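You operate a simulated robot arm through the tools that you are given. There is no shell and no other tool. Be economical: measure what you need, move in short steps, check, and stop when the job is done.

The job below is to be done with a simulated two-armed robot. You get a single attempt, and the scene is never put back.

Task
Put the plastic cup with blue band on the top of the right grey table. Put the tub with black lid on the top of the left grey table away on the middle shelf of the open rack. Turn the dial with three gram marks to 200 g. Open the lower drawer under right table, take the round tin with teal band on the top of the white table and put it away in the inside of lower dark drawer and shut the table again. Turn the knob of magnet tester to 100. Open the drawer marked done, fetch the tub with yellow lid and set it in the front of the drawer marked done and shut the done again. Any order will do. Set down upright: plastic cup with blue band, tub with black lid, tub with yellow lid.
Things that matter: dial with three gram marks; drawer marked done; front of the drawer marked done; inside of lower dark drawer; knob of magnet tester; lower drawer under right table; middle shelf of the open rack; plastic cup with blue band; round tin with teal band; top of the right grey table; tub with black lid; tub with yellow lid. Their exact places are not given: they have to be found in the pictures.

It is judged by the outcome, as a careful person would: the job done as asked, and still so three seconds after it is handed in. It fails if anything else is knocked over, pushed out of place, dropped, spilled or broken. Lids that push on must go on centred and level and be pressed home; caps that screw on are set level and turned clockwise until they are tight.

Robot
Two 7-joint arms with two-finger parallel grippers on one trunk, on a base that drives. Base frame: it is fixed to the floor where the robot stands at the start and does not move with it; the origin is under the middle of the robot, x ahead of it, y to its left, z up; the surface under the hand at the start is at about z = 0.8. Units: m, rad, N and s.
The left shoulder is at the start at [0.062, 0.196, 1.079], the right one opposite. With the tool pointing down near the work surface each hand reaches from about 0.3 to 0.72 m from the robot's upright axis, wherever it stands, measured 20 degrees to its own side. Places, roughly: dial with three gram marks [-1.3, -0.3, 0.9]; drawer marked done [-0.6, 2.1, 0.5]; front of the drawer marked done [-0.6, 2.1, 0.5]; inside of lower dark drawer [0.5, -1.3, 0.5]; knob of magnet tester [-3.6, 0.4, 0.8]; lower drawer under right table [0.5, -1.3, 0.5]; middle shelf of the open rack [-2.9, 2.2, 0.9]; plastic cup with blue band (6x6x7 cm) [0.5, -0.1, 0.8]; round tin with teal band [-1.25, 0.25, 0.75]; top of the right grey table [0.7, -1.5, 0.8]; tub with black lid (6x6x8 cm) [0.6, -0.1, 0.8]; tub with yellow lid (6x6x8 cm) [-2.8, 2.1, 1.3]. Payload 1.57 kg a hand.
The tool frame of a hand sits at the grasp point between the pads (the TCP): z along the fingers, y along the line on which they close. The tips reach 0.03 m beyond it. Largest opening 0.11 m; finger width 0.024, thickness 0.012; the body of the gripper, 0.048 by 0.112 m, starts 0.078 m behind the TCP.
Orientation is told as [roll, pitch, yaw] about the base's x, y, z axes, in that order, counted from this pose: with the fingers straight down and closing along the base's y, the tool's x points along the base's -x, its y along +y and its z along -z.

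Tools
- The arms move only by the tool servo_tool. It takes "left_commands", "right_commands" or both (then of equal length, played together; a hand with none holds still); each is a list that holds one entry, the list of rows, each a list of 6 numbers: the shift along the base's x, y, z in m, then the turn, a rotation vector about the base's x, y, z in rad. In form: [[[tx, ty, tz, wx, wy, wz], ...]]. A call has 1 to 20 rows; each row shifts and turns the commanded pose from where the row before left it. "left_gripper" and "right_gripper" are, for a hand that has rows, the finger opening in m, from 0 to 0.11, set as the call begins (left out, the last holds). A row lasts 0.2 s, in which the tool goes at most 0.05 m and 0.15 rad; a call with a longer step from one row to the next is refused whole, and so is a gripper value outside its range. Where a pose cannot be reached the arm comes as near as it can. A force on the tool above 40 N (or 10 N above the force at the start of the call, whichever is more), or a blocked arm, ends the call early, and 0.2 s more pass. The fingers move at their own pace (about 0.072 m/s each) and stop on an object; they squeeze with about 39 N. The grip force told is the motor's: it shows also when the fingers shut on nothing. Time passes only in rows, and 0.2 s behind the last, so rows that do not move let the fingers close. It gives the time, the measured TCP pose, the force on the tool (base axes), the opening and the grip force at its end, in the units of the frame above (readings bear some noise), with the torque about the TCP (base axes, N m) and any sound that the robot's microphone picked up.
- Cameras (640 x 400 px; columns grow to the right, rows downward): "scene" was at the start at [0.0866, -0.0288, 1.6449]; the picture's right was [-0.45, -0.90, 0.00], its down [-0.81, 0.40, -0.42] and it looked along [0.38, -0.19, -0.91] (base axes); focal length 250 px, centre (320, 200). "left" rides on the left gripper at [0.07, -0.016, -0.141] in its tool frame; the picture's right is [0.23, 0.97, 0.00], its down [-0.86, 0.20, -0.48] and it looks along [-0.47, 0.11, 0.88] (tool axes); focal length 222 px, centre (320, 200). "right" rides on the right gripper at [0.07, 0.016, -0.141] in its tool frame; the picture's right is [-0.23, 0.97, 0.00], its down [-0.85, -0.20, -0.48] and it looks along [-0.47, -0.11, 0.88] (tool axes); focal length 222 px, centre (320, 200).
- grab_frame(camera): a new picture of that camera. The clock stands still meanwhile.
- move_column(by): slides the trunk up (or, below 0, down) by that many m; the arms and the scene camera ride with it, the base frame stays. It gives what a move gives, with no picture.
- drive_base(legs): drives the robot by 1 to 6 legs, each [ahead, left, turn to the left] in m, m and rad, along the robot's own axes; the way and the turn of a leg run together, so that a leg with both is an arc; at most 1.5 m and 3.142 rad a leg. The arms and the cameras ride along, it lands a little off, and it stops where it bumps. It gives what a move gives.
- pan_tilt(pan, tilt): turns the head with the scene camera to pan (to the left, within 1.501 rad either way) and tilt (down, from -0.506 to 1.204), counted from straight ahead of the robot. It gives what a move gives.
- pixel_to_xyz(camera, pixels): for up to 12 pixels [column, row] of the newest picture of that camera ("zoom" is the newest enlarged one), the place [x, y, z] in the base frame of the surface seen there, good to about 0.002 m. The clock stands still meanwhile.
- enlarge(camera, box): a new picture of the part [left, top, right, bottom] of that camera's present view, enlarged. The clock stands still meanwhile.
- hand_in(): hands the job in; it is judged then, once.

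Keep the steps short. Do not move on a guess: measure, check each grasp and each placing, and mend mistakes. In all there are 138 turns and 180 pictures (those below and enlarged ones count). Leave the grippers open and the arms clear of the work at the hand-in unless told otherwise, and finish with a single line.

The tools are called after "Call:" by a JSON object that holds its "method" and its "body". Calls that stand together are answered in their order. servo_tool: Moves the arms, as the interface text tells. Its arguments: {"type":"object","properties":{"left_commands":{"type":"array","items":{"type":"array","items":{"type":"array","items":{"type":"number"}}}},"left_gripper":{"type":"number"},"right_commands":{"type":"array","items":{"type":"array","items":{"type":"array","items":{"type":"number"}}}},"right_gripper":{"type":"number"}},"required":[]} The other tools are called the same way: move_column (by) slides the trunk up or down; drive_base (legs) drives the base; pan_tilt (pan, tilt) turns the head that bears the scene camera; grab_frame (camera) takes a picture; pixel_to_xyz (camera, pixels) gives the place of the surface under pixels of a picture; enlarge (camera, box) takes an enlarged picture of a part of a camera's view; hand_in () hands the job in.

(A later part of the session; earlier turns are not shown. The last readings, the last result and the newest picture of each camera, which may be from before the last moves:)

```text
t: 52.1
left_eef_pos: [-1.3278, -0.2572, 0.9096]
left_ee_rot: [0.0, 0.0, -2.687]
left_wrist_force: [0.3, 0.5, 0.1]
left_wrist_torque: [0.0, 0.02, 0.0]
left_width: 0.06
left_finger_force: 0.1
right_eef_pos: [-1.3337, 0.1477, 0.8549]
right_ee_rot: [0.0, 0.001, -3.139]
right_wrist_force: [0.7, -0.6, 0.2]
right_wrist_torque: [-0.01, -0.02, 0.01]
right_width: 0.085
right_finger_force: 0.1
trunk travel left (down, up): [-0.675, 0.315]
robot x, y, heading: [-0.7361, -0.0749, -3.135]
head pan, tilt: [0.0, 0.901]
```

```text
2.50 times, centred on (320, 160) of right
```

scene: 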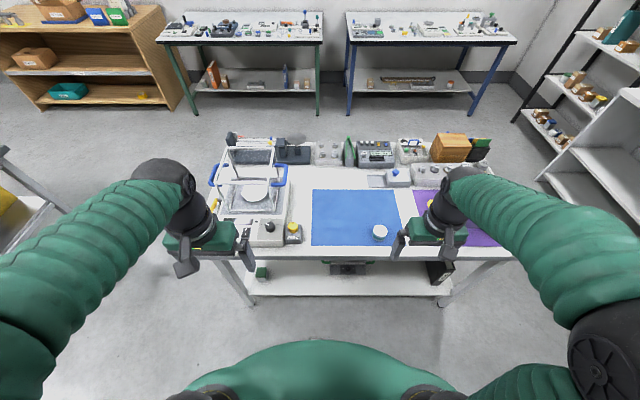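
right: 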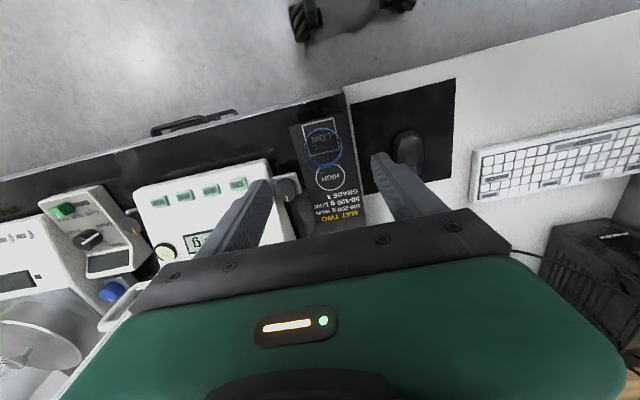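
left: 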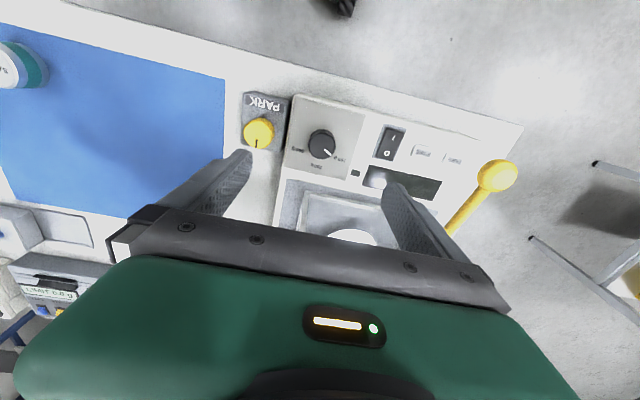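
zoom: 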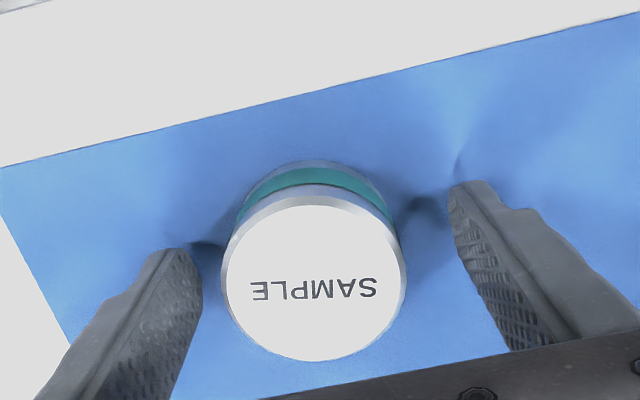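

Both are well placed. I'll close both hands, then lift the tin and turn the dial clockwise by about 0.92 rad.

Call:
{"method": "servo_tool", "body": {"left_commands": [[[0.001, 0, 0, 0, 0, 0], [0, 0, 0, 0, 0, 0], [0, 0, 0, 0, 0, 0], [0, 0, 0, 0, 0, -0.1], [0, 0, 0, 0, 0, -0.12], [0, 0, 0, 0, 0, -0.12], [0, 0, 0, 0, 0, -0.12], [0, 0, 0, 0, 0, -0.12], [0, 0, 0, 0, 0, -0.12], [0, 0, 0, 0, 0, -0.12], [0, 0, 0, 0, 0, -0.1], [0, 0, 0, 0, 0, 0]]], "left_gripper": 0.02, "right_commands": [[[0, 0, 0, 0, 0, 0], [0, 0, 0, 0, 0, 0], [0, 0, 0, 0, 0, 0], [0, 0, 0, 0, 0, 0], [0, 0, 0, 0, 0, 0], [0, 0, 0.03, 0, 0, 0], [0, 0, 0.03, 0, 0, 0], [0, 0, 0.03, 0, 0, 0], [0, 0, 0.03, 0, 0, 0], [0, 0, 0.03, 0, 0, 0], [0, 0, 0.03, 0, 0, 0], [0, 0, 0, 0, 0, 0]]], "right_gripper": 0.035}}

Call:
{"method": "enlarge", "body": {"camera": "left", "box": [200, 80, 440, 240]}}

Call:
{"method": "enlarge", "body": {"camera": "right", "box": [200, 80, 440, 240]}}

```text
t: 54.8
left_eef_pos: [-1.328, -0.2584, 0.9093]
left_ee_rot: [-0.002, 0.002, 2.674]
left_wrist_force: [0.5, -1.6, -3.0]
left_wrist_torque: [-0.05, 0.24, -0.02]
left_width: 0.0332
left_finger_force: 41.2
right_eef_pos: [-1.3348, 0.1455, 1.0354]
right_ee_rot: [-0.002, 0.0, -3.137]
right_wrist_force: [0.0, -0.7, -0.5]
right_wrist_torque: [-0.01, -0.02, 0.01]
right_width: 0.0501
right_finger_force: 38.2
trunk travel left (down, up): [-0.675, 0.315]
robot x, y, heading: [-0.7338, -0.0742, -3.141]
head pan, tilt: [0.0, 0.901]
```

```text
2.50 times, centred on (320, 160) of left
```

zoom: 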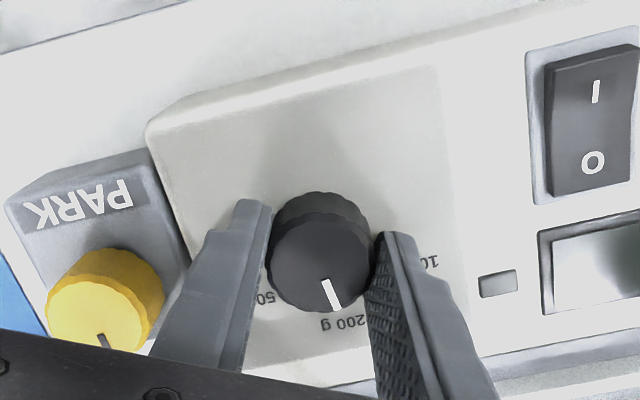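

```text
2.50 times, centred on (320, 160) of right
```

zoom: 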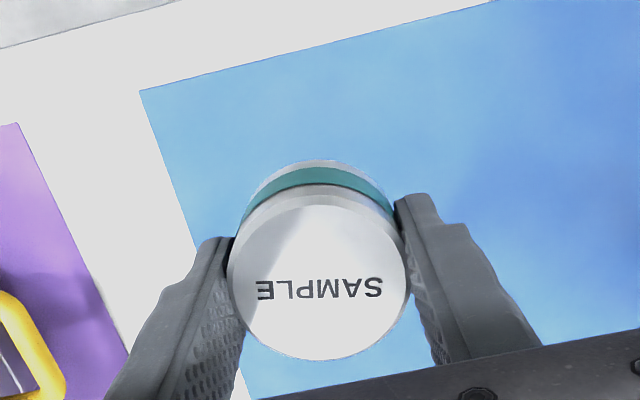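

Call:
{"method": "enlarge", "body": {"camera": "left", "box": [280, 140, 380, 220]}}

Call:
{"method": "pixel_to_xyz", "body": {"camera": "left", "pixels": [[323.5, 192.5], [326, 203], [320, 185], [330, 208]]}}

```text
5.00 times, centred on (330, 180) of left
```

zoom: 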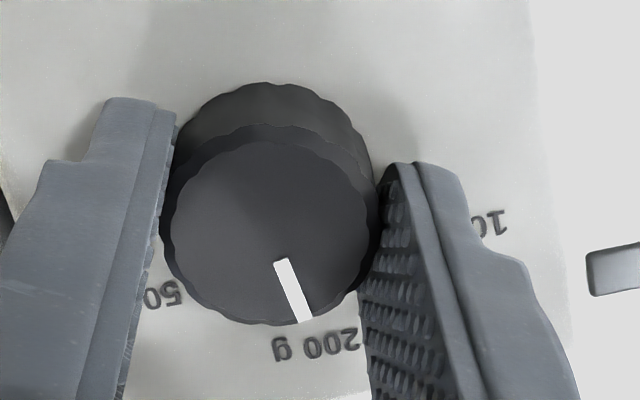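

```text
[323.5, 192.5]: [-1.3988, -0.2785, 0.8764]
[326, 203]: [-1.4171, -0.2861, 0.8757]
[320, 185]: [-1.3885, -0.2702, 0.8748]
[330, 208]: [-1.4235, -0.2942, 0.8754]
```

Call:
{"method": "pixel_to_xyz", "body": {"camera": "zoom", "pixels": [[280, 263], [303, 317], [292, 290], [270, 230], [315, 345]]}}

```text
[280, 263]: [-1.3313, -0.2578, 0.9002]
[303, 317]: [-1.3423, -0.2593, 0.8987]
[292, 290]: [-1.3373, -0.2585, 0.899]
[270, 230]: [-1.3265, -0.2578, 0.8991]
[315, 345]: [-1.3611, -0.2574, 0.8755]
```

The pointer is about 6–7° short of the 200 g mark. I'll turn another -0.11 rad, then open and rise to check.

Call:
{"method": "servo_tool", "body": {"left_commands": [[[0, 0, 0, 0, 0, -0.06], [0, 0, 0, 0, 0, -0.05], [0, 0, 0, 0, 0, 0], [0, 0, 0, 0, 0, 0]]]}}

Call:
{"method": "servo_tool", "body": {"left_commands": [[[0, 0, 0, 0, 0, 0], [0, 0, 0, 0, 0, 0], [0, 0, 0.04, 0, 0, 0], [0, 0, 0.04, 0, 0, 0], [0, 0, 0.04, 0, 0, 0], [0, 0, 0, 0, 0, 0]]], "left_gripper": 0.06}}

Call:
{"method": "enlarge", "body": {"camera": "left", "box": [280, 100, 380, 180]}}

```text
t: 55.8
left_eef_pos: [-1.3262, -0.2573, 0.9098]
left_ee_rot: [-0.002, 0.003, 2.563]
left_wrist_force: [0.5, -2.5, -1.6]
left_wrist_torque: [-0.27, -0.17, 0.01]
left_width: 0.0331
left_finger_force: 41.7
right_eef_pos: [-1.3341, 0.1469, 1.036]
right_ee_rot: [0.002, -0.002, -3.137]
right_wrist_force: [-0.5, 0.4, 0.5]
right_wrist_torque: [0.01, 0.0, 0.02]
right_width: 0.0501
right_finger_force: 38.8
trunk travel left (down, up): [-0.675, 0.315]
robot x, y, heading: [-0.7368, -0.0728, -3.138]
head pan, tilt: [0.0, 0.901]
```

```text
t: 57.1
left_eef_pos: [-1.3258, -0.2584, 1.031]
left_ee_rot: [-0.002, 0.003, 2.565]
left_wrist_force: [0.3, 0.5, 0.3]
left_wrist_torque: [0.0, -0.01, -0.02]
left_width: 0.0599
left_finger_force: 0.0
right_eef_pos: [-1.3343, 0.1472, 1.0354]
right_ee_rot: [0.0, 0.0, -3.139]
right_wrist_force: [-0.3, -0.8, -1.2]
right_wrist_torque: [0.03, -0.02, -0.03]
right_width: 0.0503
right_finger_force: 38.8
trunk travel left (down, up): [-0.675, 0.315]
robot x, y, heading: [-0.7336, -0.0735, -3.137]
head pan, tilt: [0.0, 0.901]
```

```text
5.00 times, centred on (330, 140) of left
```

zoom: 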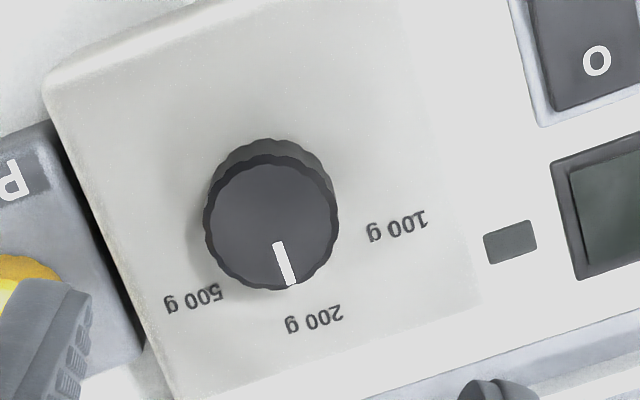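

Call:
{"method": "pixel_to_xyz", "body": {"camera": "zoom", "pixels": [[278, 244], [291, 283], [271, 222], [312, 318], [397, 226], [193, 299], [210, 220], [332, 222], [270, 160]]}}

```text
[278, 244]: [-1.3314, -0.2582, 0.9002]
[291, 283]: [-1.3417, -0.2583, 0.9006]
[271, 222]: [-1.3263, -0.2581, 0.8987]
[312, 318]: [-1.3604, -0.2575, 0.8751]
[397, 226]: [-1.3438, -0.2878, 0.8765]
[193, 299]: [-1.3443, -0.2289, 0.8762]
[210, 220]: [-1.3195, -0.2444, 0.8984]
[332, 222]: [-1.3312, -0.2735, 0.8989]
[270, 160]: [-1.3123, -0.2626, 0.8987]
```

The dial now points at 200 g. I'll draw both arms in, then drive back to the right table with the tin.

Call:
{"method": "servo_tool", "body": {"left_commands": [[[0.04, 0, 0.02, 0, 0, 0.1], [0.04, 0, 0.02, 0, 0, 0.12], [0.04, 0, 0.02, 0, 0, 0.12], [0.04, 0, 0.02, 0, 0, 0.12], [0.04, 0, 0.02, 0, 0, 0.11], [0.04, 0, 0.02, 0, 0, 0], [0, 0, 0, 0, 0, 0]]], "left_gripper": 0.11, "right_commands": [[[0.035, 0, 0.01, 0, 0, 0], [0.035, 0, 0.01, 0, 0, 0], [0.035, 0, 0.01, 0, 0, 0], [0.035, 0, 0.01, 0, 0, 0], [0.035, 0, 0.01, 0, 0, 0], [0.035, 0, 0.01, 0, 0, 0], [0, 0, 0, 0, 0, 0]]]}}

Call:
{"method": "drive_base", "body": {"legs": [[-0.32, 0, 0], [0, 0, 3.14], [0, -1.0, 0]]}}

Call:
{"method": "pan_tilt", "body": {"pan": -0.1, "tilt": 0.9}}

Call:
{"method": "grab_frame", "body": {"camera": "scene"}}

```text
t: 58.8
left_eef_pos: [-1.0877, -0.2574, 1.1509]
left_ee_rot: [0.001, 0.002, 3.136]
left_wrist_force: [-1.1, 0.4, 0.2]
left_wrist_torque: [-0.01, 0.0, 0.02]
left_width: 0.1099
left_finger_force: 0.0
right_eef_pos: [-1.1237, 0.1481, 1.0941]
right_ee_rot: [0.001, 0.001, -3.137]
right_wrist_force: [0.3, 0.1, -0.9]
right_wrist_torque: [0.0, -0.01, -0.01]
right_width: 0.0501
right_finger_force: 38.8
trunk travel left (down, up): [-0.675, 0.315]
robot x, y, heading: [-0.7338, -0.0709, -3.138]
head pan, tilt: [0.0, 0.901]
```

```text
t: 73.0
left_eef_pos: [-0.0766, -0.8909, 1.1497]
left_ee_rot: [-0.001, 0.0, -0.03]
left_wrist_force: [-0.4, 1.1, 0.9]
left_wrist_torque: [-0.01, -0.01, 0.0]
left_width: 0.11
left_finger_force: 0.0
right_eef_pos: [-0.0503, -1.2976, 1.0957]
right_ee_rot: [-0.001, 0.001, -0.019]
right_wrist_force: [0.9, 0.6, -0.9]
right_wrist_torque: [-0.01, -0.03, -0.02]
right_width: 0.0501
right_finger_force: 39.4
trunk travel left (down, up): [-0.675, 0.315]
robot x, y, heading: [-0.432, -1.0684, -0.019]
head pan, tilt: [0.0, 0.901]
```

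```text
t: 73.6
left_eef_pos: [-0.0775, -0.8933, 1.1503]
left_ee_rot: [0.0, 0.0, -0.03]
left_wrist_force: [-0.2, 0.3, -0.5]
left_wrist_torque: [0.01, -0.01, -0.02]
left_width: 0.1096
left_finger_force: 0.1
right_eef_pos: [-0.0506, -1.2993, 1.0945]
right_ee_rot: [-0.001, 0.001, -0.02]
right_wrist_force: [0.9, -0.5, -0.6]
right_wrist_torque: [0.05, 0.02, 0.01]
right_width: 0.05
right_finger_force: 39.0
trunk travel left (down, up): [-0.675, 0.315]
robot x, y, heading: [-0.4314, -1.0732, -0.015]
head pan, tilt: [-0.099, 0.901]
```

```text
145 pictures are left
```

scene: 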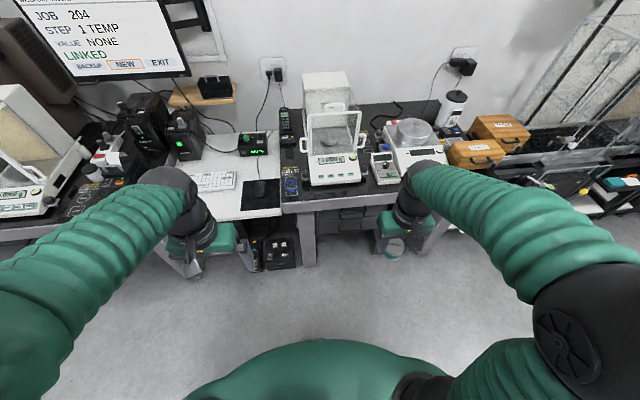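

I'll lower the trunk 0.4 m for a level view of the drawers.

Call:
{"method": "move_column", "body": {"by": -0.4}}

Call:
{"method": "pan_tilt", "body": {"pan": -0.15, "tilt": 0.7}}

Call:
{"method": "grab_frame", "body": {"camera": "scene"}}

Call:
{"method": "enlarge", "body": {"camera": "scene", "box": [240, 120, 440, 260]}}

```text
t: 77.5
left_eef_pos: [-0.0777, -0.8948, 0.7504]
left_ee_rot: [0.003, 0.0, -0.031]
left_wrist_force: [0.3, -0.5, 0.1]
left_wrist_torque: [0.02, 0.01, -0.03]
left_width: 0.1099
left_finger_force: 0.1
right_eef_pos: [-0.0498, -1.3, 0.6951]
right_ee_rot: [0.001, -0.001, -0.021]
right_wrist_force: [-0.9, -0.5, -1.6]
right_wrist_torque: [0.01, 0.0, -0.01]
right_width: 0.0504
right_finger_force: 38.9
trunk travel left (down, up): [-0.275, 0.715]
robot x, y, heading: [-0.433, -1.0686, -0.024]
head pan, tilt: [-0.099, 0.901]
```

```text
t: 78.2
left_eef_pos: [-0.0763, -0.8948, 0.7495]
left_ee_rot: [0.001, 0.002, -0.031]
left_wrist_force: [0.4, -0.2, 0.5]
left_wrist_torque: [0.03, 0.07, 0.01]
left_width: 0.1101
left_finger_force: 0.1
right_eef_pos: [-0.0501, -1.3002, 0.6948]
right_ee_rot: [0.0, -0.001, -0.018]
right_wrist_force: [0.6, -0.3, -1.4]
right_wrist_torque: [-0.04, -0.01, -0.03]
right_width: 0.0498
right_finger_force: 38.8
trunk travel left (down, up): [-0.275, 0.715]
robot x, y, heading: [-0.4368, -1.07, -0.015]
head pan, tilt: [-0.15, 0.7]
```

```text
144 pictures are left
```

scene: 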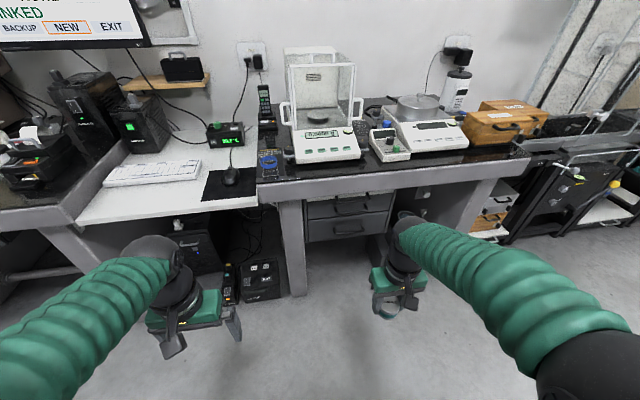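

```text
2.86 times, centred on (340, 190) of scene
```

zoom: 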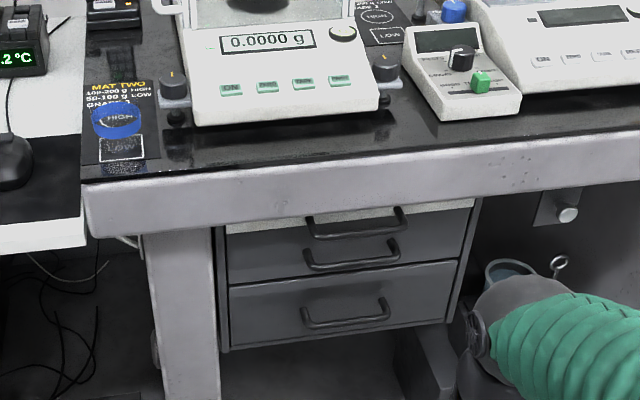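

Call:
{"method": "pixel_to_xyz", "body": {"camera": "zoom", "pixels": [[345, 322], [310, 322], [385, 315], [300, 308], [380, 297], [345, 300], [232, 290], [457, 262], [345, 345], [225, 350], [350, 265], [350, 236]]}}

Call:
{"method": "enlarge", "body": {"camera": "scene", "box": [300, 180, 400, 250]}}

```text
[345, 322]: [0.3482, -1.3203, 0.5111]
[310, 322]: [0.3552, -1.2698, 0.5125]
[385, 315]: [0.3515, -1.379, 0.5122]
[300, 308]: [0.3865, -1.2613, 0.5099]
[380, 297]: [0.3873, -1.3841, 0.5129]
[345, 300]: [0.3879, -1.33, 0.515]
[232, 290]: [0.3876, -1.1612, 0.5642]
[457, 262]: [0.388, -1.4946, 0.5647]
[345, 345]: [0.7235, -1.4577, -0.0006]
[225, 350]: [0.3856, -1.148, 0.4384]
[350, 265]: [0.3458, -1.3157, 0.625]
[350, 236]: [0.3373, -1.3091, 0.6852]
```

```text
5.71 times, centred on (350, 215) of scene
```

zoom: 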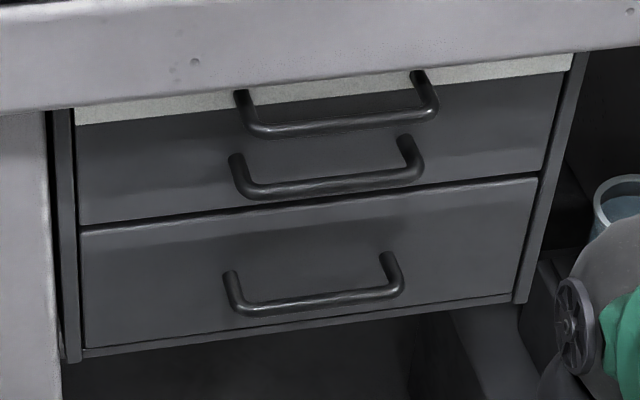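

The lower dark drawer's handle bar is at x 0.35, y -1.27..-1.38, z 0.512. I'll shift right so the left hand faces it, and swing that hand to point forward.

Call:
{"method": "drive_base", "body": {"legs": [[0, -0.43, 0.018]]}}

Call:
{"method": "servo_tool", "body": {"left_commands": [[[0.02, 0, -0.015, 0, -0.145, 0], [0.02, 0, -0.015, 0, -0.145, 0], [0.02, 0, -0.015, 0, -0.145, 0], [0.02, 0, -0.015, 0, -0.145, 0], [0.02, 0, -0.015, 0, -0.145, 0], [0.02, 0, -0.015, 0, -0.145, 0], [0.02, 0, -0.015, 0, -0.145, 0], [0.02, 0, -0.015, 0, -0.145, 0], [0.02, 0, -0.015, 0, -0.145, 0], [0.02, 0, -0.015, 0, -0.145, 0], [0.01, 0, 0, 0, -0.121, 0], [0, 0, 0, 0, 0, 0]]]}}

Call:
{"method": "servo_tool", "body": {"left_commands": [[[0, 0, 0, 0.145, 0, 0], [0, 0, 0, 0.145, 0, 0], [0, 0, 0, 0.145, 0, 0], [0, 0, 0, 0.145, 0, 0], [0, 0, 0, 0.145, 0, 0], [0, 0, 0, 0.145, 0, 0], [0, 0, 0, 0.145, 0, 0], [0, 0, 0, 0.145, 0, 0], [0, 0, 0, 0.145, 0, 0], [0, 0, 0, 0.145, 0, 0], [0, 0, 0, 0.121, 0, 0], [0, 0, 0, 0, 0, 0]]]}}

Call:
{"method": "grab_frame", "body": {"camera": "scene"}}

```text
t: 80.8
left_eef_pos: [-0.085, -1.3141, 0.7499]
left_ee_rot: [-0.001, 0.001, -0.015]
left_wrist_force: [0.4, 0.0, -0.2]
left_wrist_torque: [-0.06, 0.01, 0.01]
left_width: 0.1101
left_finger_force: 0.0
right_eef_pos: [-0.0514, -1.7195, 0.6964]
right_ee_rot: [-0.001, 0.0, -0.004]
right_wrist_force: [-0.2, -0.1, -1.8]
right_wrist_torque: [0.0, 0.02, 0.0]
right_width: 0.05
right_finger_force: 38.9
trunk travel left (down, up): [-0.275, 0.715]
robot x, y, heading: [-0.4368, -1.4948, -0.002]
head pan, tilt: [-0.15, 0.7]
```

```text
t: 82.5
left_eef_pos: [0.0718, -1.4078, 0.7473]
left_ee_rot: [-0.288, -1.153, 0.074]
left_wrist_force: [-0.6, 0.4, 0.7]
left_wrist_torque: [-0.02, 0.0, 0.01]
left_width: 0.1099
left_finger_force: 0.0
left hand out of reach, approached as far as the arm can: row 5, 6, 7, 8
right_eef_pos: [-0.0525, -1.7208, 0.696]
right_ee_rot: [0.0, 0.0, -0.005]
right_wrist_force: [-1.1, 1.3, -1.2]
right_wrist_torque: [0.01, 0.05, 0.01]
right_width: 0.0497
right_finger_force: 39.5
trunk travel left (down, up): [-0.275, 0.715]
robot x, y, heading: [-0.4369, -1.4963, -0.005]
head pan, tilt: [-0.15, 0.7]
stopped in row 8 (left hand): the arm was blocked; the commanded pose is now the measured one
```

```text
t: 83.3
left_eef_pos: [0.0737, -1.4032, 0.7466]
left_ee_rot: [0.044, -1.09, -0.206]
left_wrist_force: [-0.2, 1.0, -0.1]
left_wrist_torque: [0.0, 0.02, 0.0]
left_width: 0.11
left_finger_force: 0.0
right_eef_pos: [-0.0531, -1.721, 0.6971]
right_ee_rot: [0.001, 0.0, -0.005]
right_wrist_force: [0.4, -0.1, -0.6]
right_wrist_torque: [-0.02, -0.04, 0.0]
right_width: 0.0501
right_finger_force: 39.2
trunk travel left (down, up): [-0.275, 0.715]
robot x, y, heading: [-0.4395, -1.4956, -0.003]
head pan, tilt: [-0.15, 0.7]
stopped in row 3 (left hand): the arm was blocked; the commanded pose is now the measured one
```

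```text
141 pictures are left
```

scene: 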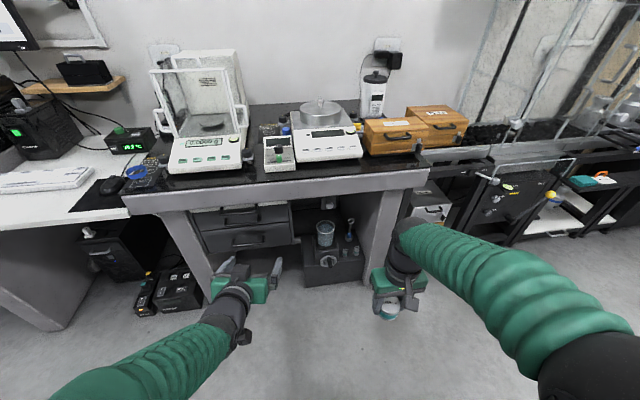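

The arm was cramped close to the body. I'll move it outward and forward first, then continue turning.

Call:
{"method": "servo_tool", "body": {"left_commands": [[[0.02, 0.025, -0.01, 0, 0, 0], [0.02, 0.025, -0.01, 0, 0, 0], [0.02, 0.025, -0.01, 0, 0, 0], [0.02, 0.025, -0.01, 0, 0, 0], [0.02, 0.02, -0.01, 0, 0, 0.05], [0.01, 0.01, -0.01, 0, 0, 0.1], [0.0, 0.0, -0.0, 0, -0.1, 0.05], [0.0, 0.0, 0, 0, -0.1, 0], [0.0, 0.0, 0, 0, -0.1, 0], [0.0, 0.0, 0, 0, -0.1, 0], [0.0, 0.0, 0, 0, -0.1, 0], [0, 0, 0, 0, 0, 0]]]}}

Call:
{"method": "grab_frame", "body": {"camera": "scene"}}

```text
t: 83.9
left_eef_pos: [0.1184, -1.3552, 0.7684]
left_ee_rot: [-0.239, -1.174, 0.045]
left_wrist_force: [-0.7, 0.3, 0.4]
left_wrist_torque: [-0.01, 0.0, 0.01]
left_width: 0.1099
left_finger_force: 0.1
left hand out of reach, approached as far as the arm can: row 3
right_eef_pos: [-0.0525, -1.7206, 0.6959]
right_ee_rot: [0.0, -0.002, -0.006]
right_wrist_force: [0.6, 0.2, -0.5]
right_wrist_torque: [-0.02, 0.0, 0.0]
right_width: 0.0501
right_finger_force: 39.3
trunk travel left (down, up): [-0.275, 0.715]
robot x, y, heading: [-0.4399, -1.4953, 0.002]
head pan, tilt: [-0.15, 0.7]
stopped in row 3 (left hand): the arm was blocked; the commanded pose is now the measured one
```

```text
140 pictures are left
```

scene: 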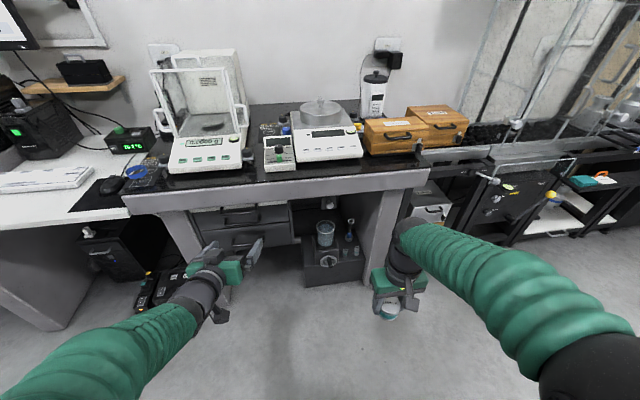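

Pointing straight forward with the fingers level was blocked. I'll bring the hand back to point down, yaw it 90°, and then try pitching from there.

Call:
{"method": "servo_tool", "body": {"left_commands": [[[0, 0.01, 0, 0.03, 0.146, 0], [0, 0.01, 0, 0.03, 0.146, 0], [0, 0.01, 0, 0.03, 0.146, 0], [0, 0.01, 0, 0.03, 0.146, 0], [0, 0.01, 0, 0.03, 0.146, 0], [0, 0.01, 0, 0.03, 0.146, 0], [0, 0.01, 0, 0.03, 0.146, 0], [0, 0, 0, 0.03, 0.146, -0.04], [0, 0, 0, 0, 0, 0.145], [0, 0, 0, 0, 0, 0.145], [0, 0, 0, 0, 0, 0.145], [0, 0, 0, 0, 0, 0.145], [0, 0, 0, 0, 0, 0.145], [0, 0, 0, 0, 0, 0.145], [0, 0, 0, 0, 0, 0.145], [0, 0, 0, 0, 0, 0.145], [0, 0, 0, 0, 0, 0.145], [0, 0, 0, 0, 0, 0.145], [0, 0, 0, 0, 0, 0.12], [0, 0, 0, 0, 0, 0]]]}}

```text
refused: row 8 steps farther than a row can; nothing moved
```

Call:
{"method": "servo_tool", "body": {"left_commands": [[[0, 0.01, 0, 0.03, 0.146, 0], [0, 0.01, 0, 0.03, 0.146, 0], [0, 0.01, 0, 0.03, 0.146, 0], [0, 0.01, 0, 0.03, 0.146, 0], [0, 0.01, 0, 0.03, 0.146, 0], [0, 0.01, 0, 0.03, 0.146, 0], [0, 0.01, 0, 0.03, 0.146, 0], [0, 0, 0, 0.03, 0.14, -0.02], [0, 0, 0, 0, 0, 0.145], [0, 0, 0, 0, 0, 0.145], [0, 0, 0, 0, 0, 0.145], [0, 0, 0, 0, 0, 0.145], [0, 0, 0, 0, 0, 0.145], [0, 0, 0, 0, 0, 0.145], [0, 0, 0, 0, 0, 0.145], [0, 0, 0, 0, 0, 0.145], [0, 0, 0, 0, 0, 0.145], [0, 0, 0, 0, 0, 0.145], [0, 0, 0, 0, 0, 0.12], [0, 0, 0, 0, 0, 0]]]}}

```text
t: 84.9
left_eef_pos: [0.1181, -1.3217, 0.8023]
left_ee_rot: [-0.25, -0.711, 0.013]
left_wrist_force: [0.6, -0.5, 1.3]
left_wrist_torque: [-0.04, 0.02, -0.01]
left_width: 0.1103
left_finger_force: 0.2
right_eef_pos: [-0.052, -1.7209, 0.6963]
right_ee_rot: [0.0, -0.003, -0.005]
right_wrist_force: [0.8, 0.7, -0.7]
right_wrist_torque: [-0.01, -0.01, 0.0]
right_width: 0.0501
right_finger_force: 39.2
trunk travel left (down, up): [-0.275, 0.715]
robot x, y, heading: [-0.4413, -1.5008, -0.006]
head pan, tilt: [-0.15, 0.7]
stopped in row 4 (left hand): the arm was blocked; the commanded pose is now the measured one
```

Call:
{"method": "pan_tilt", "body": {"pan": 0.5, "tilt": 1.2}}

Call:
{"method": "grab_frame", "body": {"camera": "scene"}}

```text
t: 86.0
left_eef_pos: [0.1183, -1.3221, 0.8023]
left_ee_rot: [-0.248, -0.709, 0.012]
left_wrist_force: [0.0, -0.5, -0.7]
left_wrist_torque: [0.0, -0.02, 0.03]
left_width: 0.1102
left_finger_force: 0.0
right_eef_pos: [-0.0529, -1.721, 0.697]
right_ee_rot: [0.001, 0.0, -0.005]
right_wrist_force: [0.0, -0.2, -1.3]
right_wrist_torque: [-0.01, -0.02, -0.01]
right_width: 0.0501
right_finger_force: 39.0
trunk travel left (down, up): [-0.275, 0.715]
robot x, y, heading: [-0.4386, -1.4954, -0.001]
head pan, tilt: [0.499, 1.201]
```

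```text
139 pictures are left
```

scene: 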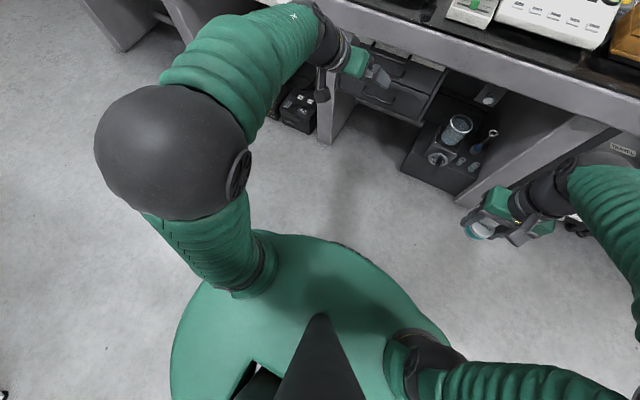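

The elbow is folded out and the arm is cramped. I'll back the base 0.25 m so the arm can stretch forward, then reach out.

Call:
{"method": "drive_base", "body": {"legs": [[-0.25, 0, 0]]}}

Call:
{"method": "servo_tool", "body": {"left_commands": [[[0.035, 0.005, -0.02, 0, 0, 0], [0.035, 0.005, -0.02, 0, 0, 0], [0.035, 0.005, -0.02, 0, 0, 0], [0.035, 0, -0.02, 0, 0, 0], [0.035, 0, -0.02, 0, 0, 0], [0.035, 0, -0.02, 0, 0, 0], [0.03, 0, -0.02, 0, 0, 0], [0, 0, -0.02, 0.05, 0, 0], [0, 0, -0.02, 0.1, 0, 0], [0, 0, -0.02, 0.1, 0, 0], [0, 0, 0, 0, 0, 0]]]}}

Call:
{"method": "pan_tilt", "body": {"pan": 0.1, "tilt": 0.8}}

Call:
{"method": "grab_frame", "body": {"camera": "scene"}}

```text
t: 87.8
left_eef_pos: [-0.1333, -1.3217, 0.8036]
left_ee_rot: [-0.245, -0.711, 0.012]
left_wrist_force: [0.5, -0.3, 1.0]
left_wrist_torque: [0.0, 0.02, 0.01]
left_width: 0.11
left_finger_force: 0.1
right_eef_pos: [-0.3041, -1.7207, 0.6953]
right_ee_rot: [-0.001, -0.004, -0.007]
right_wrist_force: [-0.1, -0.3, -0.9]
right_wrist_torque: [0.0, -0.01, -0.02]
right_width: 0.0499
right_finger_force: 39.1
trunk travel left (down, up): [-0.275, 0.715]
robot x, y, heading: [-0.6884, -1.497, -0.007]
head pan, tilt: [0.499, 1.201]
```

```text
t: 90.4
left_eef_pos: [-0.1143, -1.3178, 0.7364]
left_ee_rot: [0.03, -0.729, -0.092]
left_wrist_force: [1.4, -0.3, 1.5]
left_wrist_torque: [0.03, 0.14, 0.0]
left_width: 0.1099
left_finger_force: 0.0
left hand out of reach, approached as far as the arm can: row 1, 2, 3, 4, 5, 6, 7, 8, 9, 10
right_eef_pos: [-0.3044, -1.7203, 0.6982]
right_ee_rot: [0.001, -0.003, -0.005]
right_wrist_force: [-0.5, -0.6, -1.1]
right_wrist_torque: [0.01, 0.03, 0.0]
right_width: 0.0504
right_finger_force: 38.5
trunk travel left (down, up): [-0.275, 0.715]
robot x, y, heading: [-0.6907, -1.4987, -0.005]
head pan, tilt: [0.499, 1.201]
stopped in row 11 (left hand): the arm was blocked; the commanded pose is now the measured one
```

```text
t: 91.2
left_eef_pos: [-0.1152, -1.3162, 0.7365]
left_ee_rot: [0.03, -0.73, -0.091]
left_wrist_force: [1.2, 0.5, 0.3]
left_wrist_torque: [0.02, 0.0, 0.04]
left_width: 0.1099
left_finger_force: 0.0
right_eef_pos: [-0.3036, -1.7212, 0.6975]
right_ee_rot: [0.001, -0.002, -0.006]
right_wrist_force: [0.2, 0.8, -0.5]
right_wrist_torque: [-0.02, -0.03, 0.02]
right_width: 0.0498
right_finger_force: 39.0
trunk travel left (down, up): [-0.275, 0.715]
robot x, y, heading: [-0.69, -1.4982, -0.003]
head pan, tilt: [0.099, 0.799]
```

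```text
138 pictures are left
```

scene: 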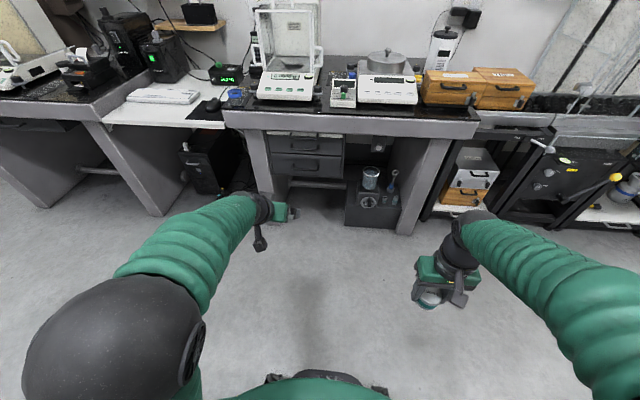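

I'll first return the hand to the plain downward pose in its earlier easy zone.

Call:
{"method": "servo_tool", "body": {"left_commands": [[[-0.02, 0.002, 0.01, 0, 0.1, 0.01], [-0.02, 0.002, 0.01, 0, 0.1, 0.01], [-0.02, 0.002, 0.01, 0, 0.1, 0.01], [-0.02, 0.002, 0, 0, 0.1, 0.01], [-0.02, 0.002, 0, 0, 0.1, 0.01], [-0.02, 0.002, 0, 0, 0.1, 0.01], [-0.02, 0.002, 0, 0, 0.1, 0.01], [0, 0, 0, -0.03, 0.03, 0.02], [0, 0, 0, 0, 0, 0]]]}}

```text
t: 91.7
left_eef_pos: [-0.1425, -1.1971, 0.7706]
left_ee_rot: [-0.111, -0.687, 0.245]
left_wrist_force: [0.3, 0.5, 0.1]
left_wrist_torque: [0.0, 0.01, -0.01]
left_width: 0.1102
left_finger_force: 0.1
right_eef_pos: [-0.3047, -1.7177, 0.698]
right_ee_rot: [-0.002, -0.006, -0.006]
right_wrist_force: [0.5, 0.3, -0.7]
right_wrist_torque: [-0.03, 0.01, -0.02]
right_width: 0.0498
right_finger_force: 38.9
trunk travel left (down, up): [-0.275, 0.715]
robot x, y, heading: [-0.6873, -1.4934, 0.003]
head pan, tilt: [0.099, 0.799]
stopped in row 2 (left hand): the arm was blocked; the commanded pose is now the measured one
```

Call:
{"method": "servo_tool", "body": {"left_commands": [[[0, 0, 0, 0, 0, 0], [0, 0, 0, 0, 0, 0], [-0.01, 0, 0, 0, 0.06, -0.02], [-0.01, 0, 0, 0, 0.06, -0.02], [-0.01, 0, 0, 0, 0.06, -0.02], [-0.01, 0, 0, 0, 0.06, -0.02], [-0.01, 0, 0, 0, 0.06, -0.02], [-0.01, 0, 0, 0, 0.06, -0.02], [-0.01, 0, 0, 0, 0.06, -0.02], [-0.01, 0, 0, 0, 0.06, -0.02], [-0.01, 0, 0, 0, 0.06, -0.02], [-0.01, 0, 0, 0, 0.06, -0.02], [-0.01, 0, 0, 0.05, 0.06, 0], [-0.01, 0, 0, 0.05, 0.03, 0], [0, 0, 0, 0, 0, 0]]]}}

Call:
{"method": "grab_frame", "body": {"camera": "scene"}}

```text
t: 95.1
left_eef_pos: [-0.2843, -1.1746, 0.7835]
left_ee_rot: [-0.044, -0.076, 0.086]
left_wrist_force: [-0.3, -0.3, 0.2]
left_wrist_torque: [0.0, 0.02, -0.01]
left_width: 0.11
left_finger_force: 0.1
left hand out of reach, approached as far as the arm can: row 11, 12, 14
right_eef_pos: [-0.3047, -1.7207, 0.6968]
right_ee_rot: [0.002, -0.005, -0.005]
right_wrist_force: [-0.2, 0.8, -1.8]
right_wrist_torque: [-0.02, -0.02, -0.02]
right_width: 0.0499
right_finger_force: 38.7
trunk travel left (down, up): [-0.275, 0.715]
robot x, y, heading: [-0.6868, -1.4993, 0.002]
head pan, tilt: [0.099, 0.799]
stopped in row 15 (left hand): the arm was blocked; the commanded pose is now the measured one
```

```text
137 pictures are left
```

scene: 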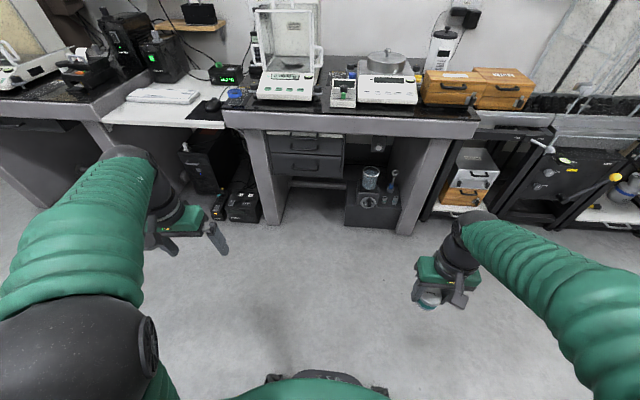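

The hand is high relative to the lowered shoulder. I'll lower and extend it first (rel. 0.6 m ahead, z ≈ 0.5), then test pitching.

Call:
{"method": "servo_tool", "body": {"left_commands": [[[0.02, -0.005, -0.03, 0.03, 0.05, -0.05], [0.02, -0.005, -0.03, 0, 0.03, -0.03], [0.02, -0.005, -0.03, 0, 0, 0], [0.02, -0.005, -0.03, 0, 0, 0], [0.02, -0.005, -0.03, 0, 0, 0], [0.02, -0.005, -0.03, 0, 0, 0], [0.02, 0, -0.03, 0, 0, 0], [0.02, 0, -0.03, 0, 0, 0], [0.02, 0, -0.03, 0, 0, 0], [0.02, 0, 0, 0, 0, 0], [0, 0, 0, 0, 0, 0]]]}}

Call:
{"method": "servo_tool", "body": {"left_commands": [[[0.015, 0, 0, 0, -0.1, 0], [0.015, 0, 0, 0, -0.1, 0], [0.015, 0, 0, 0, -0.1, 0], [0.015, 0, 0, 0, -0.1, 0], [0.015, 0, 0, 0, -0.1, 0], [0.015, 0, 0, 0, -0.1, 0], [0.015, 0, 0, 0, -0.1, 0], [0, 0, 0, 0, -0.1, 0], [0, 0, 0, 0, -0.1, 0], [0, 0, 0, 0, -0.1, 0], [0, 0, 0, 0, 0, 0]]]}}

Call:
{"method": "grab_frame", "body": {"camera": "scene"}}

```text
t: 97.5
left_eef_pos: [-0.2842, -1.2968, 0.6675]
left_ee_rot: [-0.088, -0.062, 0.034]
left_wrist_force: [0.5, -0.1, -0.8]
left_wrist_torque: [-0.01, -0.01, 0.01]
left_width: 0.1099
left_finger_force: 0.1
left hand out of reach, approached as far as the arm can: row 1, 2, 3, 4, 5, 6, 7, 8, 9, 10
right_eef_pos: [-0.3048, -1.7202, 0.7]
right_ee_rot: [-0.001, -0.006, -0.006]
right_wrist_force: [-0.1, 0.0, 0.0]
right_wrist_torque: [-0.01, 0.04, -0.02]
right_width: 0.0501
right_finger_force: 39.0
trunk travel left (down, up): [-0.275, 0.715]
robot x, y, heading: [-0.687, -1.4938, -0.002]
head pan, tilt: [0.099, 0.799]
```

```text
t: 98.3
left_eef_pos: [-0.2381, -1.3046, 0.6728]
left_ee_rot: [-0.136, -0.357, 0.062]
left_wrist_force: [-1.3, -0.4, -0.3]
left_wrist_torque: [-0.03, 0.01, 0.04]
left_width: 0.1101
left_finger_force: 0.0
right_eef_pos: [-0.3061, -1.721, 0.6994]
right_ee_rot: [0.0, -0.006, -0.007]
right_wrist_force: [0.0, 0.6, -0.6]
right_wrist_torque: [0.02, 0.03, 0.0]
right_width: 0.0499
right_finger_force: 38.9
trunk travel left (down, up): [-0.275, 0.715]
robot x, y, heading: [-0.6859, -1.4948, -0.005]
head pan, tilt: [0.099, 0.799]
stopped in row 4 (left hand): the arm was blocked; the commanded pose is now the measured one
```

```text
136 pictures are left
```

scene: 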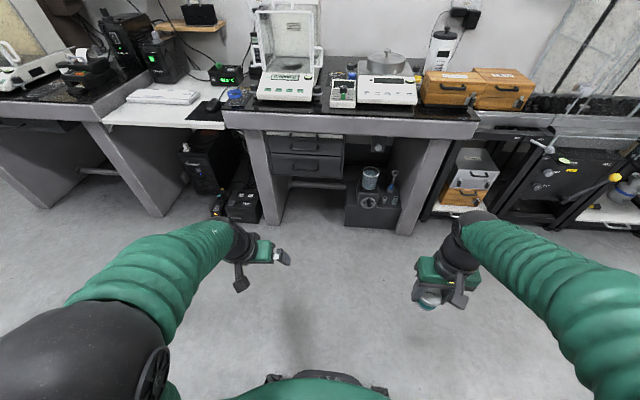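

The arm seems stuck in a poor elbow posture. I'll return to its original relative pose (0.36 ahead, 0.2 left, tool down) and see whether it recovers.

Call:
{"method": "servo_tool", "body": {"left_commands": [[[-0.02, 0.0, 0.01, 0.03, 0.08, -0.02], [-0.02, 0.0, 0.02, 0.03, 0.08, -0.02], [-0.02, 0.0, 0.02, 0.03, 0.08, -0.02], [-0.02, 0.0, 0.02, 0.03, 0.08, 0], [-0.01, 0.0, 0.01, 0.02, 0.04, 0], [0, 0, 0, 0, 0, 0], [0, 0, 0, 0, 0, 0]]]}}

Call:
{"method": "pan_tilt", "body": {"pan": 0.6, "tilt": 1.2}}

Call:
{"method": "grab_frame", "body": {"camera": "scene"}}

Call:
{"method": "pan_tilt", "body": {"pan": -0.6, "tilt": 1.2}}

Call:
{"method": "grab_frame", "body": {"camera": "scene"}}

```text
t: 99.0
left_eef_pos: [-0.2782, -1.3125, 0.7037]
left_ee_rot: [-0.234, -0.199, 0.047]
left_wrist_force: [0.4, 0.8, 0.7]
left_wrist_torque: [0.0, 0.01, 0.04]
left_width: 0.11
left_finger_force: 0.0
right_eef_pos: [-0.3058, -1.7209, 0.6978]
right_ee_rot: [-0.001, -0.004, -0.006]
right_wrist_force: [-0.3, -0.2, -0.9]
right_wrist_torque: [0.03, 0.01, -0.01]
right_width: 0.0501
right_finger_force: 39.0
trunk travel left (down, up): [-0.275, 0.715]
robot x, y, heading: [-0.6881, -1.4955, -0.002]
head pan, tilt: [0.099, 0.799]
stopped in row 3 (left hand): the arm was blocked; the commanded pose is now the measured one
```

```text
t: 99.9
left_eef_pos: [-0.2783, -1.3127, 0.7032]
left_ee_rot: [-0.23, -0.201, 0.045]
left_wrist_force: [0.5, 0.5, -0.7]
left_wrist_torque: [-0.01, -0.03, 0.03]
left_width: 0.1101
left_finger_force: 0.0
right_eef_pos: [-0.3062, -1.7195, 0.6984]
right_ee_rot: [-0.001, -0.008, -0.004]
right_wrist_force: [-0.5, 0.1, -0.3]
right_wrist_torque: [0.0, -0.04, 0.0]
right_width: 0.0499
right_finger_force: 39.6
trunk travel left (down, up): [-0.275, 0.715]
robot x, y, heading: [-0.6855, -1.4968, -0.003]
head pan, tilt: [0.6, 1.201]
```

```text
135 pictures are left
```

scene: 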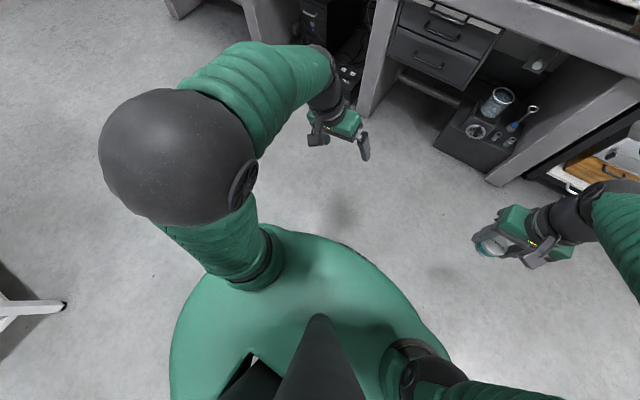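

```text
t: 101.3
left_eef_pos: [-0.2783, -1.3133, 0.7032]
left_ee_rot: [-0.232, -0.2, 0.044]
left_wrist_force: [-0.2, -0.3, 0.3]
left_wrist_torque: [0.04, -0.02, 0.02]
left_width: 0.1098
left_finger_force: 0.1
right_eef_pos: [-0.306, -1.7195, 0.6982]
right_ee_rot: [-0.001, -0.008, -0.005]
right_wrist_force: [-0.3, 0.3, 0.4]
right_wrist_torque: [-0.04, 0.02, -0.03]
right_width: 0.05
right_finger_force: 38.6
trunk travel left (down, up): [-0.275, 0.715]
robot x, y, heading: [-0.6876, -1.497, -0.001]
head pan, tilt: [-0.6, 1.201]
```

```text
134 pictures are left
```

scene: 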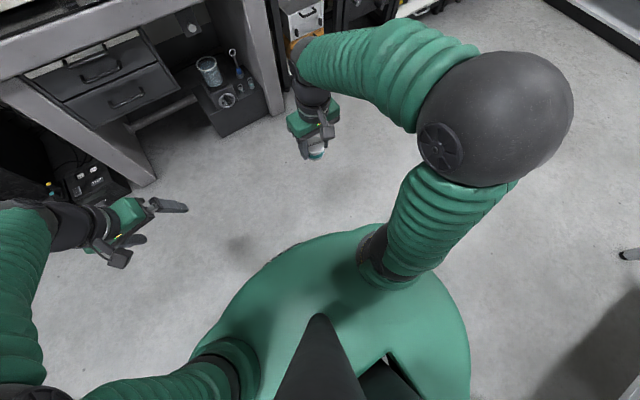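

Both arms look alike; only the wrist is off. I'll ease the left hand back to upright in very small steps.

Call:
{"method": "servo_tool", "body": {"left_commands": [[[0, 0.01, 0, 0, 0, 0], [0, 0.01, 0, 0.02, 0.02, 0], [0, 0.01, 0, 0.02, 0.02, 0], [-0.005, 0.01, 0, 0.02, 0.02, 0], [-0.005, 0.01, 0, 0.02, 0.02, 0], [-0.005, 0.01, 0.005, 0.02, 0.02, 0], [-0.005, 0.01, 0.005, 0.02, 0.02, 0], [-0.005, 0, 0.005, 0.02, 0.02, 0], [-0.005, 0, 0.005, 0.02, 0.02, 0], [-0.005, 0, 0.005, 0.02, 0.02, 0], [-0.005, 0, 0.005, 0.02, 0.02, -0.02], [0, 0, 0.01, 0.02, 0.0, -0.02], [0, 0, 0.01, 0, 0, 0], [0, 0, 0, 0, 0, 0]]]}}

```text
t: 102.5
left_eef_pos: [-0.2839, -1.2731, 0.7168]
left_ee_rot: [-0.292, -0.17, 0.054]
left_wrist_force: [-0.4, -0.2, 0.4]
left_wrist_torque: [-0.01, -0.02, -0.04]
left_width: 0.1098
left_finger_force: 0.0
right_eef_pos: [-0.3057, -1.72, 0.6983]
right_ee_rot: [0.0, -0.007, -0.006]
right_wrist_force: [-0.3, -0.3, -1.1]
right_wrist_torque: [-0.01, -0.01, 0.01]
right_width: 0.05
right_finger_force: 39.0
trunk travel left (down, up): [-0.275, 0.715]
robot x, y, heading: [-0.6862, -1.4935, -0.005]
head pan, tilt: [-0.6, 1.201]
stopped in row 6 (left hand): the arm was blocked; the commanded pose is now the measured one
```

Call:
{"method": "servo_tool", "body": {"left_commands": [[[0, 0.02, 0.02, 0, 0, 0], [0, 0.02, 0.02, 0, 0, 0], [0, 0.02, 0.02, 0, 0, 0], [0, 0.02, 0.02, 0, 0, 0], [0, 0.02, 0.02, 0, 0, 0], [0, 0.02, 0.02, 0, 0, 0], [0, 0.02, 0.02, 0, 0, 0], [0, 0, 0, 0, 0, 0], [0, 0, 0, 0.02, 0.02, -0.06], [0, 0, 0, 0.02, 0.02, -0.06], [0, 0, 0, 0.02, 0.02, -0.06], [0, 0, 0, 0.02, 0.02, -0.06], [0, 0, 0, 0, 0, 0]]]}}

Call:
{"method": "pan_tilt", "body": {"pan": 0.3, "tilt": 1.0}}

Call:
{"method": "grab_frame", "body": {"camera": "scene"}}

```text
t: 105.3
left_eef_pos: [-0.2858, -1.1327, 0.8572]
left_ee_rot: [-0.214, -0.082, -0.198]
left_wrist_force: [-0.6, 0.0, -0.4]
left_wrist_torque: [0.0, 0.0, 0.0]
left_width: 0.11
left_finger_force: 0.0
left hand out of reach, approached as far as the arm can: row 5
right_eef_pos: [-0.3054, -1.7199, 0.698]
right_ee_rot: [-0.001, -0.006, -0.005]
right_wrist_force: [-1.0, 0.6, -0.3]
right_wrist_torque: [0.0, 0.01, 0.0]
right_width: 0.05
right_finger_force: 38.5
trunk travel left (down, up): [-0.275, 0.715]
robot x, y, heading: [-0.688, -1.496, -0.007]
head pan, tilt: [-0.6, 1.201]
```

```text
t: 106.5
left_eef_pos: [-0.2849, -1.1332, 0.8573]
left_ee_rot: [-0.215, -0.082, -0.198]
left_wrist_force: [0.9, 0.7, 0.2]
left_wrist_torque: [0.0, -0.03, -0.02]
left_width: 0.1097
left_finger_force: 0.1
right_eef_pos: [-0.3057, -1.7198, 0.6989]
right_ee_rot: [0.0, -0.007, -0.005]
right_wrist_force: [-0.7, -0.1, -1.0]
right_wrist_torque: [0.0, 0.0, 0.0]
right_width: 0.05
right_finger_force: 38.4
trunk travel left (down, up): [-0.275, 0.715]
robot x, y, heading: [-0.6881, -1.495, -0.002]
head pan, tilt: [0.3, 1.0]
```

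```text
133 pictures are left
```

scene: 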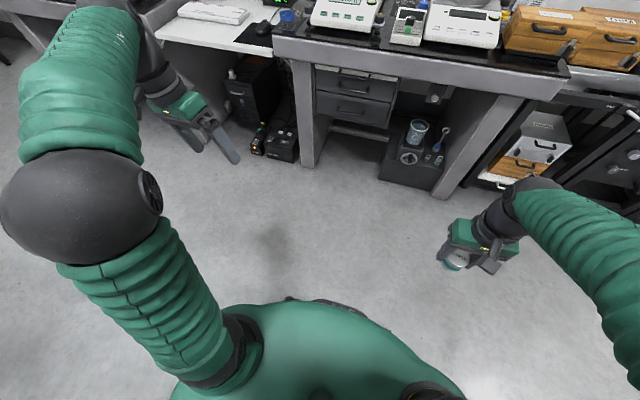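

It followed fully here. I'll straighten the hand, then move gently inward and down.

Call:
{"method": "servo_tool", "body": {"left_commands": [[[0, 0, 0, 0.05, 0.02, 0.05], [0, 0, 0, 0.05, 0.02, 0.05], [0, 0, 0, 0.05, 0.02, 0.05], [0, 0, 0, 0.05, 0.02, 0.05], [0, 0, 0, 0, 0, 0], [0.02, -0.01, -0.01, 0, 0, 0], [0.02, -0.01, -0.02, 0, 0, 0], [0.02, -0.01, -0.03, 0, 0, 0], [0.02, -0.01, -0.03, 0, 0, 0], [0.02, -0.01, -0.03, 0, 0, 0], [0.02, 0, -0.03, 0, 0, 0], [0, 0, 0, 0, 0, 0]]]}}

```text
t: 109.2
left_eef_pos: [-0.1652, -1.1844, 0.7073]
left_ee_rot: [-0.023, 0.015, -0.003]
left_wrist_force: [-0.4, -0.4, 0.8]
left_wrist_torque: [0.01, -0.02, -0.02]
left_width: 0.1103
left_finger_force: 0.0
right_eef_pos: [-0.3069, -1.7198, 0.6982]
right_ee_rot: [0.0, -0.006, -0.003]
right_wrist_force: [0.0, -0.4, -1.3]
right_wrist_torque: [0.01, 0.02, 0.0]
right_width: 0.0502
right_finger_force: 38.9
trunk travel left (down, up): [-0.275, 0.715]
robot x, y, heading: [-0.6893, -1.4927, -0.006]
head pan, tilt: [0.3, 1.0]
```

Recovered. Next: go down to z ≈ 0.53 and yaw the hand by -90°.

Call:
{"method": "servo_tool", "body": {"left_commands": [[[0.02, 0, -0.03, 0, 0, 0], [0.02, 0, -0.03, 0, 0, 0], [0.02, 0, -0.03, 0, 0, 0], [0.02, 0, -0.03, 0, 0, 0], [0.02, 0, -0.03, 0, 0, 0], [0, 0, -0.02, 0, 0, 0], [0, 0, 0, 0, 0, -0.14], [0, 0, 0, 0, 0, -0.14], [0, 0, 0, 0, 0, -0.14], [0, 0, 0, 0, 0, -0.14], [0, 0, 0, 0, 0, -0.14], [0, 0, 0, 0, 0, -0.14], [0, 0, 0, 0, 0, -0.14], [0, 0, 0, 0, 0, -0.14], [0, 0, 0, 0, 0, -0.14], [0, 0, 0, 0, 0, -0.14], [0, 0, 0, 0, 0, -0.14], [0, 0, 0, 0, 0, 0]]]}}

```text
t: 113.0
left_eef_pos: [-0.0641, -1.1835, 0.5372]
left_ee_rot: [-0.023, 0.015, -1.544]
left_wrist_force: [0.4, -1.3, -0.9]
left_wrist_torque: [0.01, -0.01, 0.0]
left_width: 0.1101
left_finger_force: 0.2
right_eef_pos: [-0.3063, -1.7198, 0.697]
right_ee_rot: [0.001, -0.007, -0.005]
right_wrist_force: [-0.1, -0.2, -1.7]
right_wrist_torque: [0.02, 0.02, -0.02]
right_width: 0.0499
right_finger_force: 39.7
trunk travel left (down, up): [-0.275, 0.715]
robot x, y, heading: [-0.6915, -1.4931, -0.008]
head pan, tilt: [0.3, 1.0]
```

Yaw worked. Now pitch the fingers forward while moving ahead a little.

Call:
{"method": "servo_tool", "body": {"left_commands": [[[0.01, 0, 0, 0, -0.1, 0], [0.01, 0, 0, 0, -0.1, 0], [0.01, 0, 0, 0, -0.1, 0], [0.01, 0, 0, 0, -0.1, 0], [0.01, 0, 0, 0, -0.1, 0], [0.01, 0, 0, 0, -0.1, 0], [0.01, 0, 0, 0, -0.1, 0], [0.01, 0, 0, 0, -0.1, 0], [0.01, 0, 0, 0, -0.1, 0], [0.01, 0, 0, 0, -0.1, 0], [0.01, 0, 0, 0, -0.1, 0], [0.0, 0, 0, 0, -0.1, 0], [0.0, 0, 0, 0, -0.1, 0], [0.0, 0, 0, 0, -0.1, 0], [0.0, 0, 0, 0, -0.1, 0], [0, 0, 0, 0, 0, 0]]]}}

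Call:
{"method": "grab_frame", "body": {"camera": "scene"}}

```text
t: 116.3
left_eef_pos: [0.0453, -1.1824, 0.5353]
left_ee_rot: [1.476, -0.027, -1.554]
left_wrist_force: [-0.4, -0.1, -0.1]
left_wrist_torque: [0.05, 0.0, 0.0]
left_width: 0.1098
left_finger_force: 0.1
right_eef_pos: [-0.3054, -1.7217, 0.6992]
right_ee_rot: [-0.001, -0.006, -0.005]
right_wrist_force: [0.3, 0.2, -1.1]
right_wrist_torque: [-0.02, -0.01, 0.03]
right_width: 0.05
right_finger_force: 39.6
trunk travel left (down, up): [-0.275, 0.715]
robot x, y, heading: [-0.6883, -1.4952, -0.006]
head pan, tilt: [0.3, 1.0]
```

```text
132 pictures are left
```

scene: 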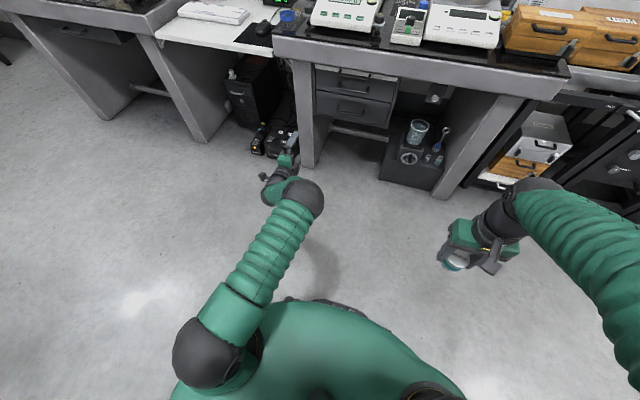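

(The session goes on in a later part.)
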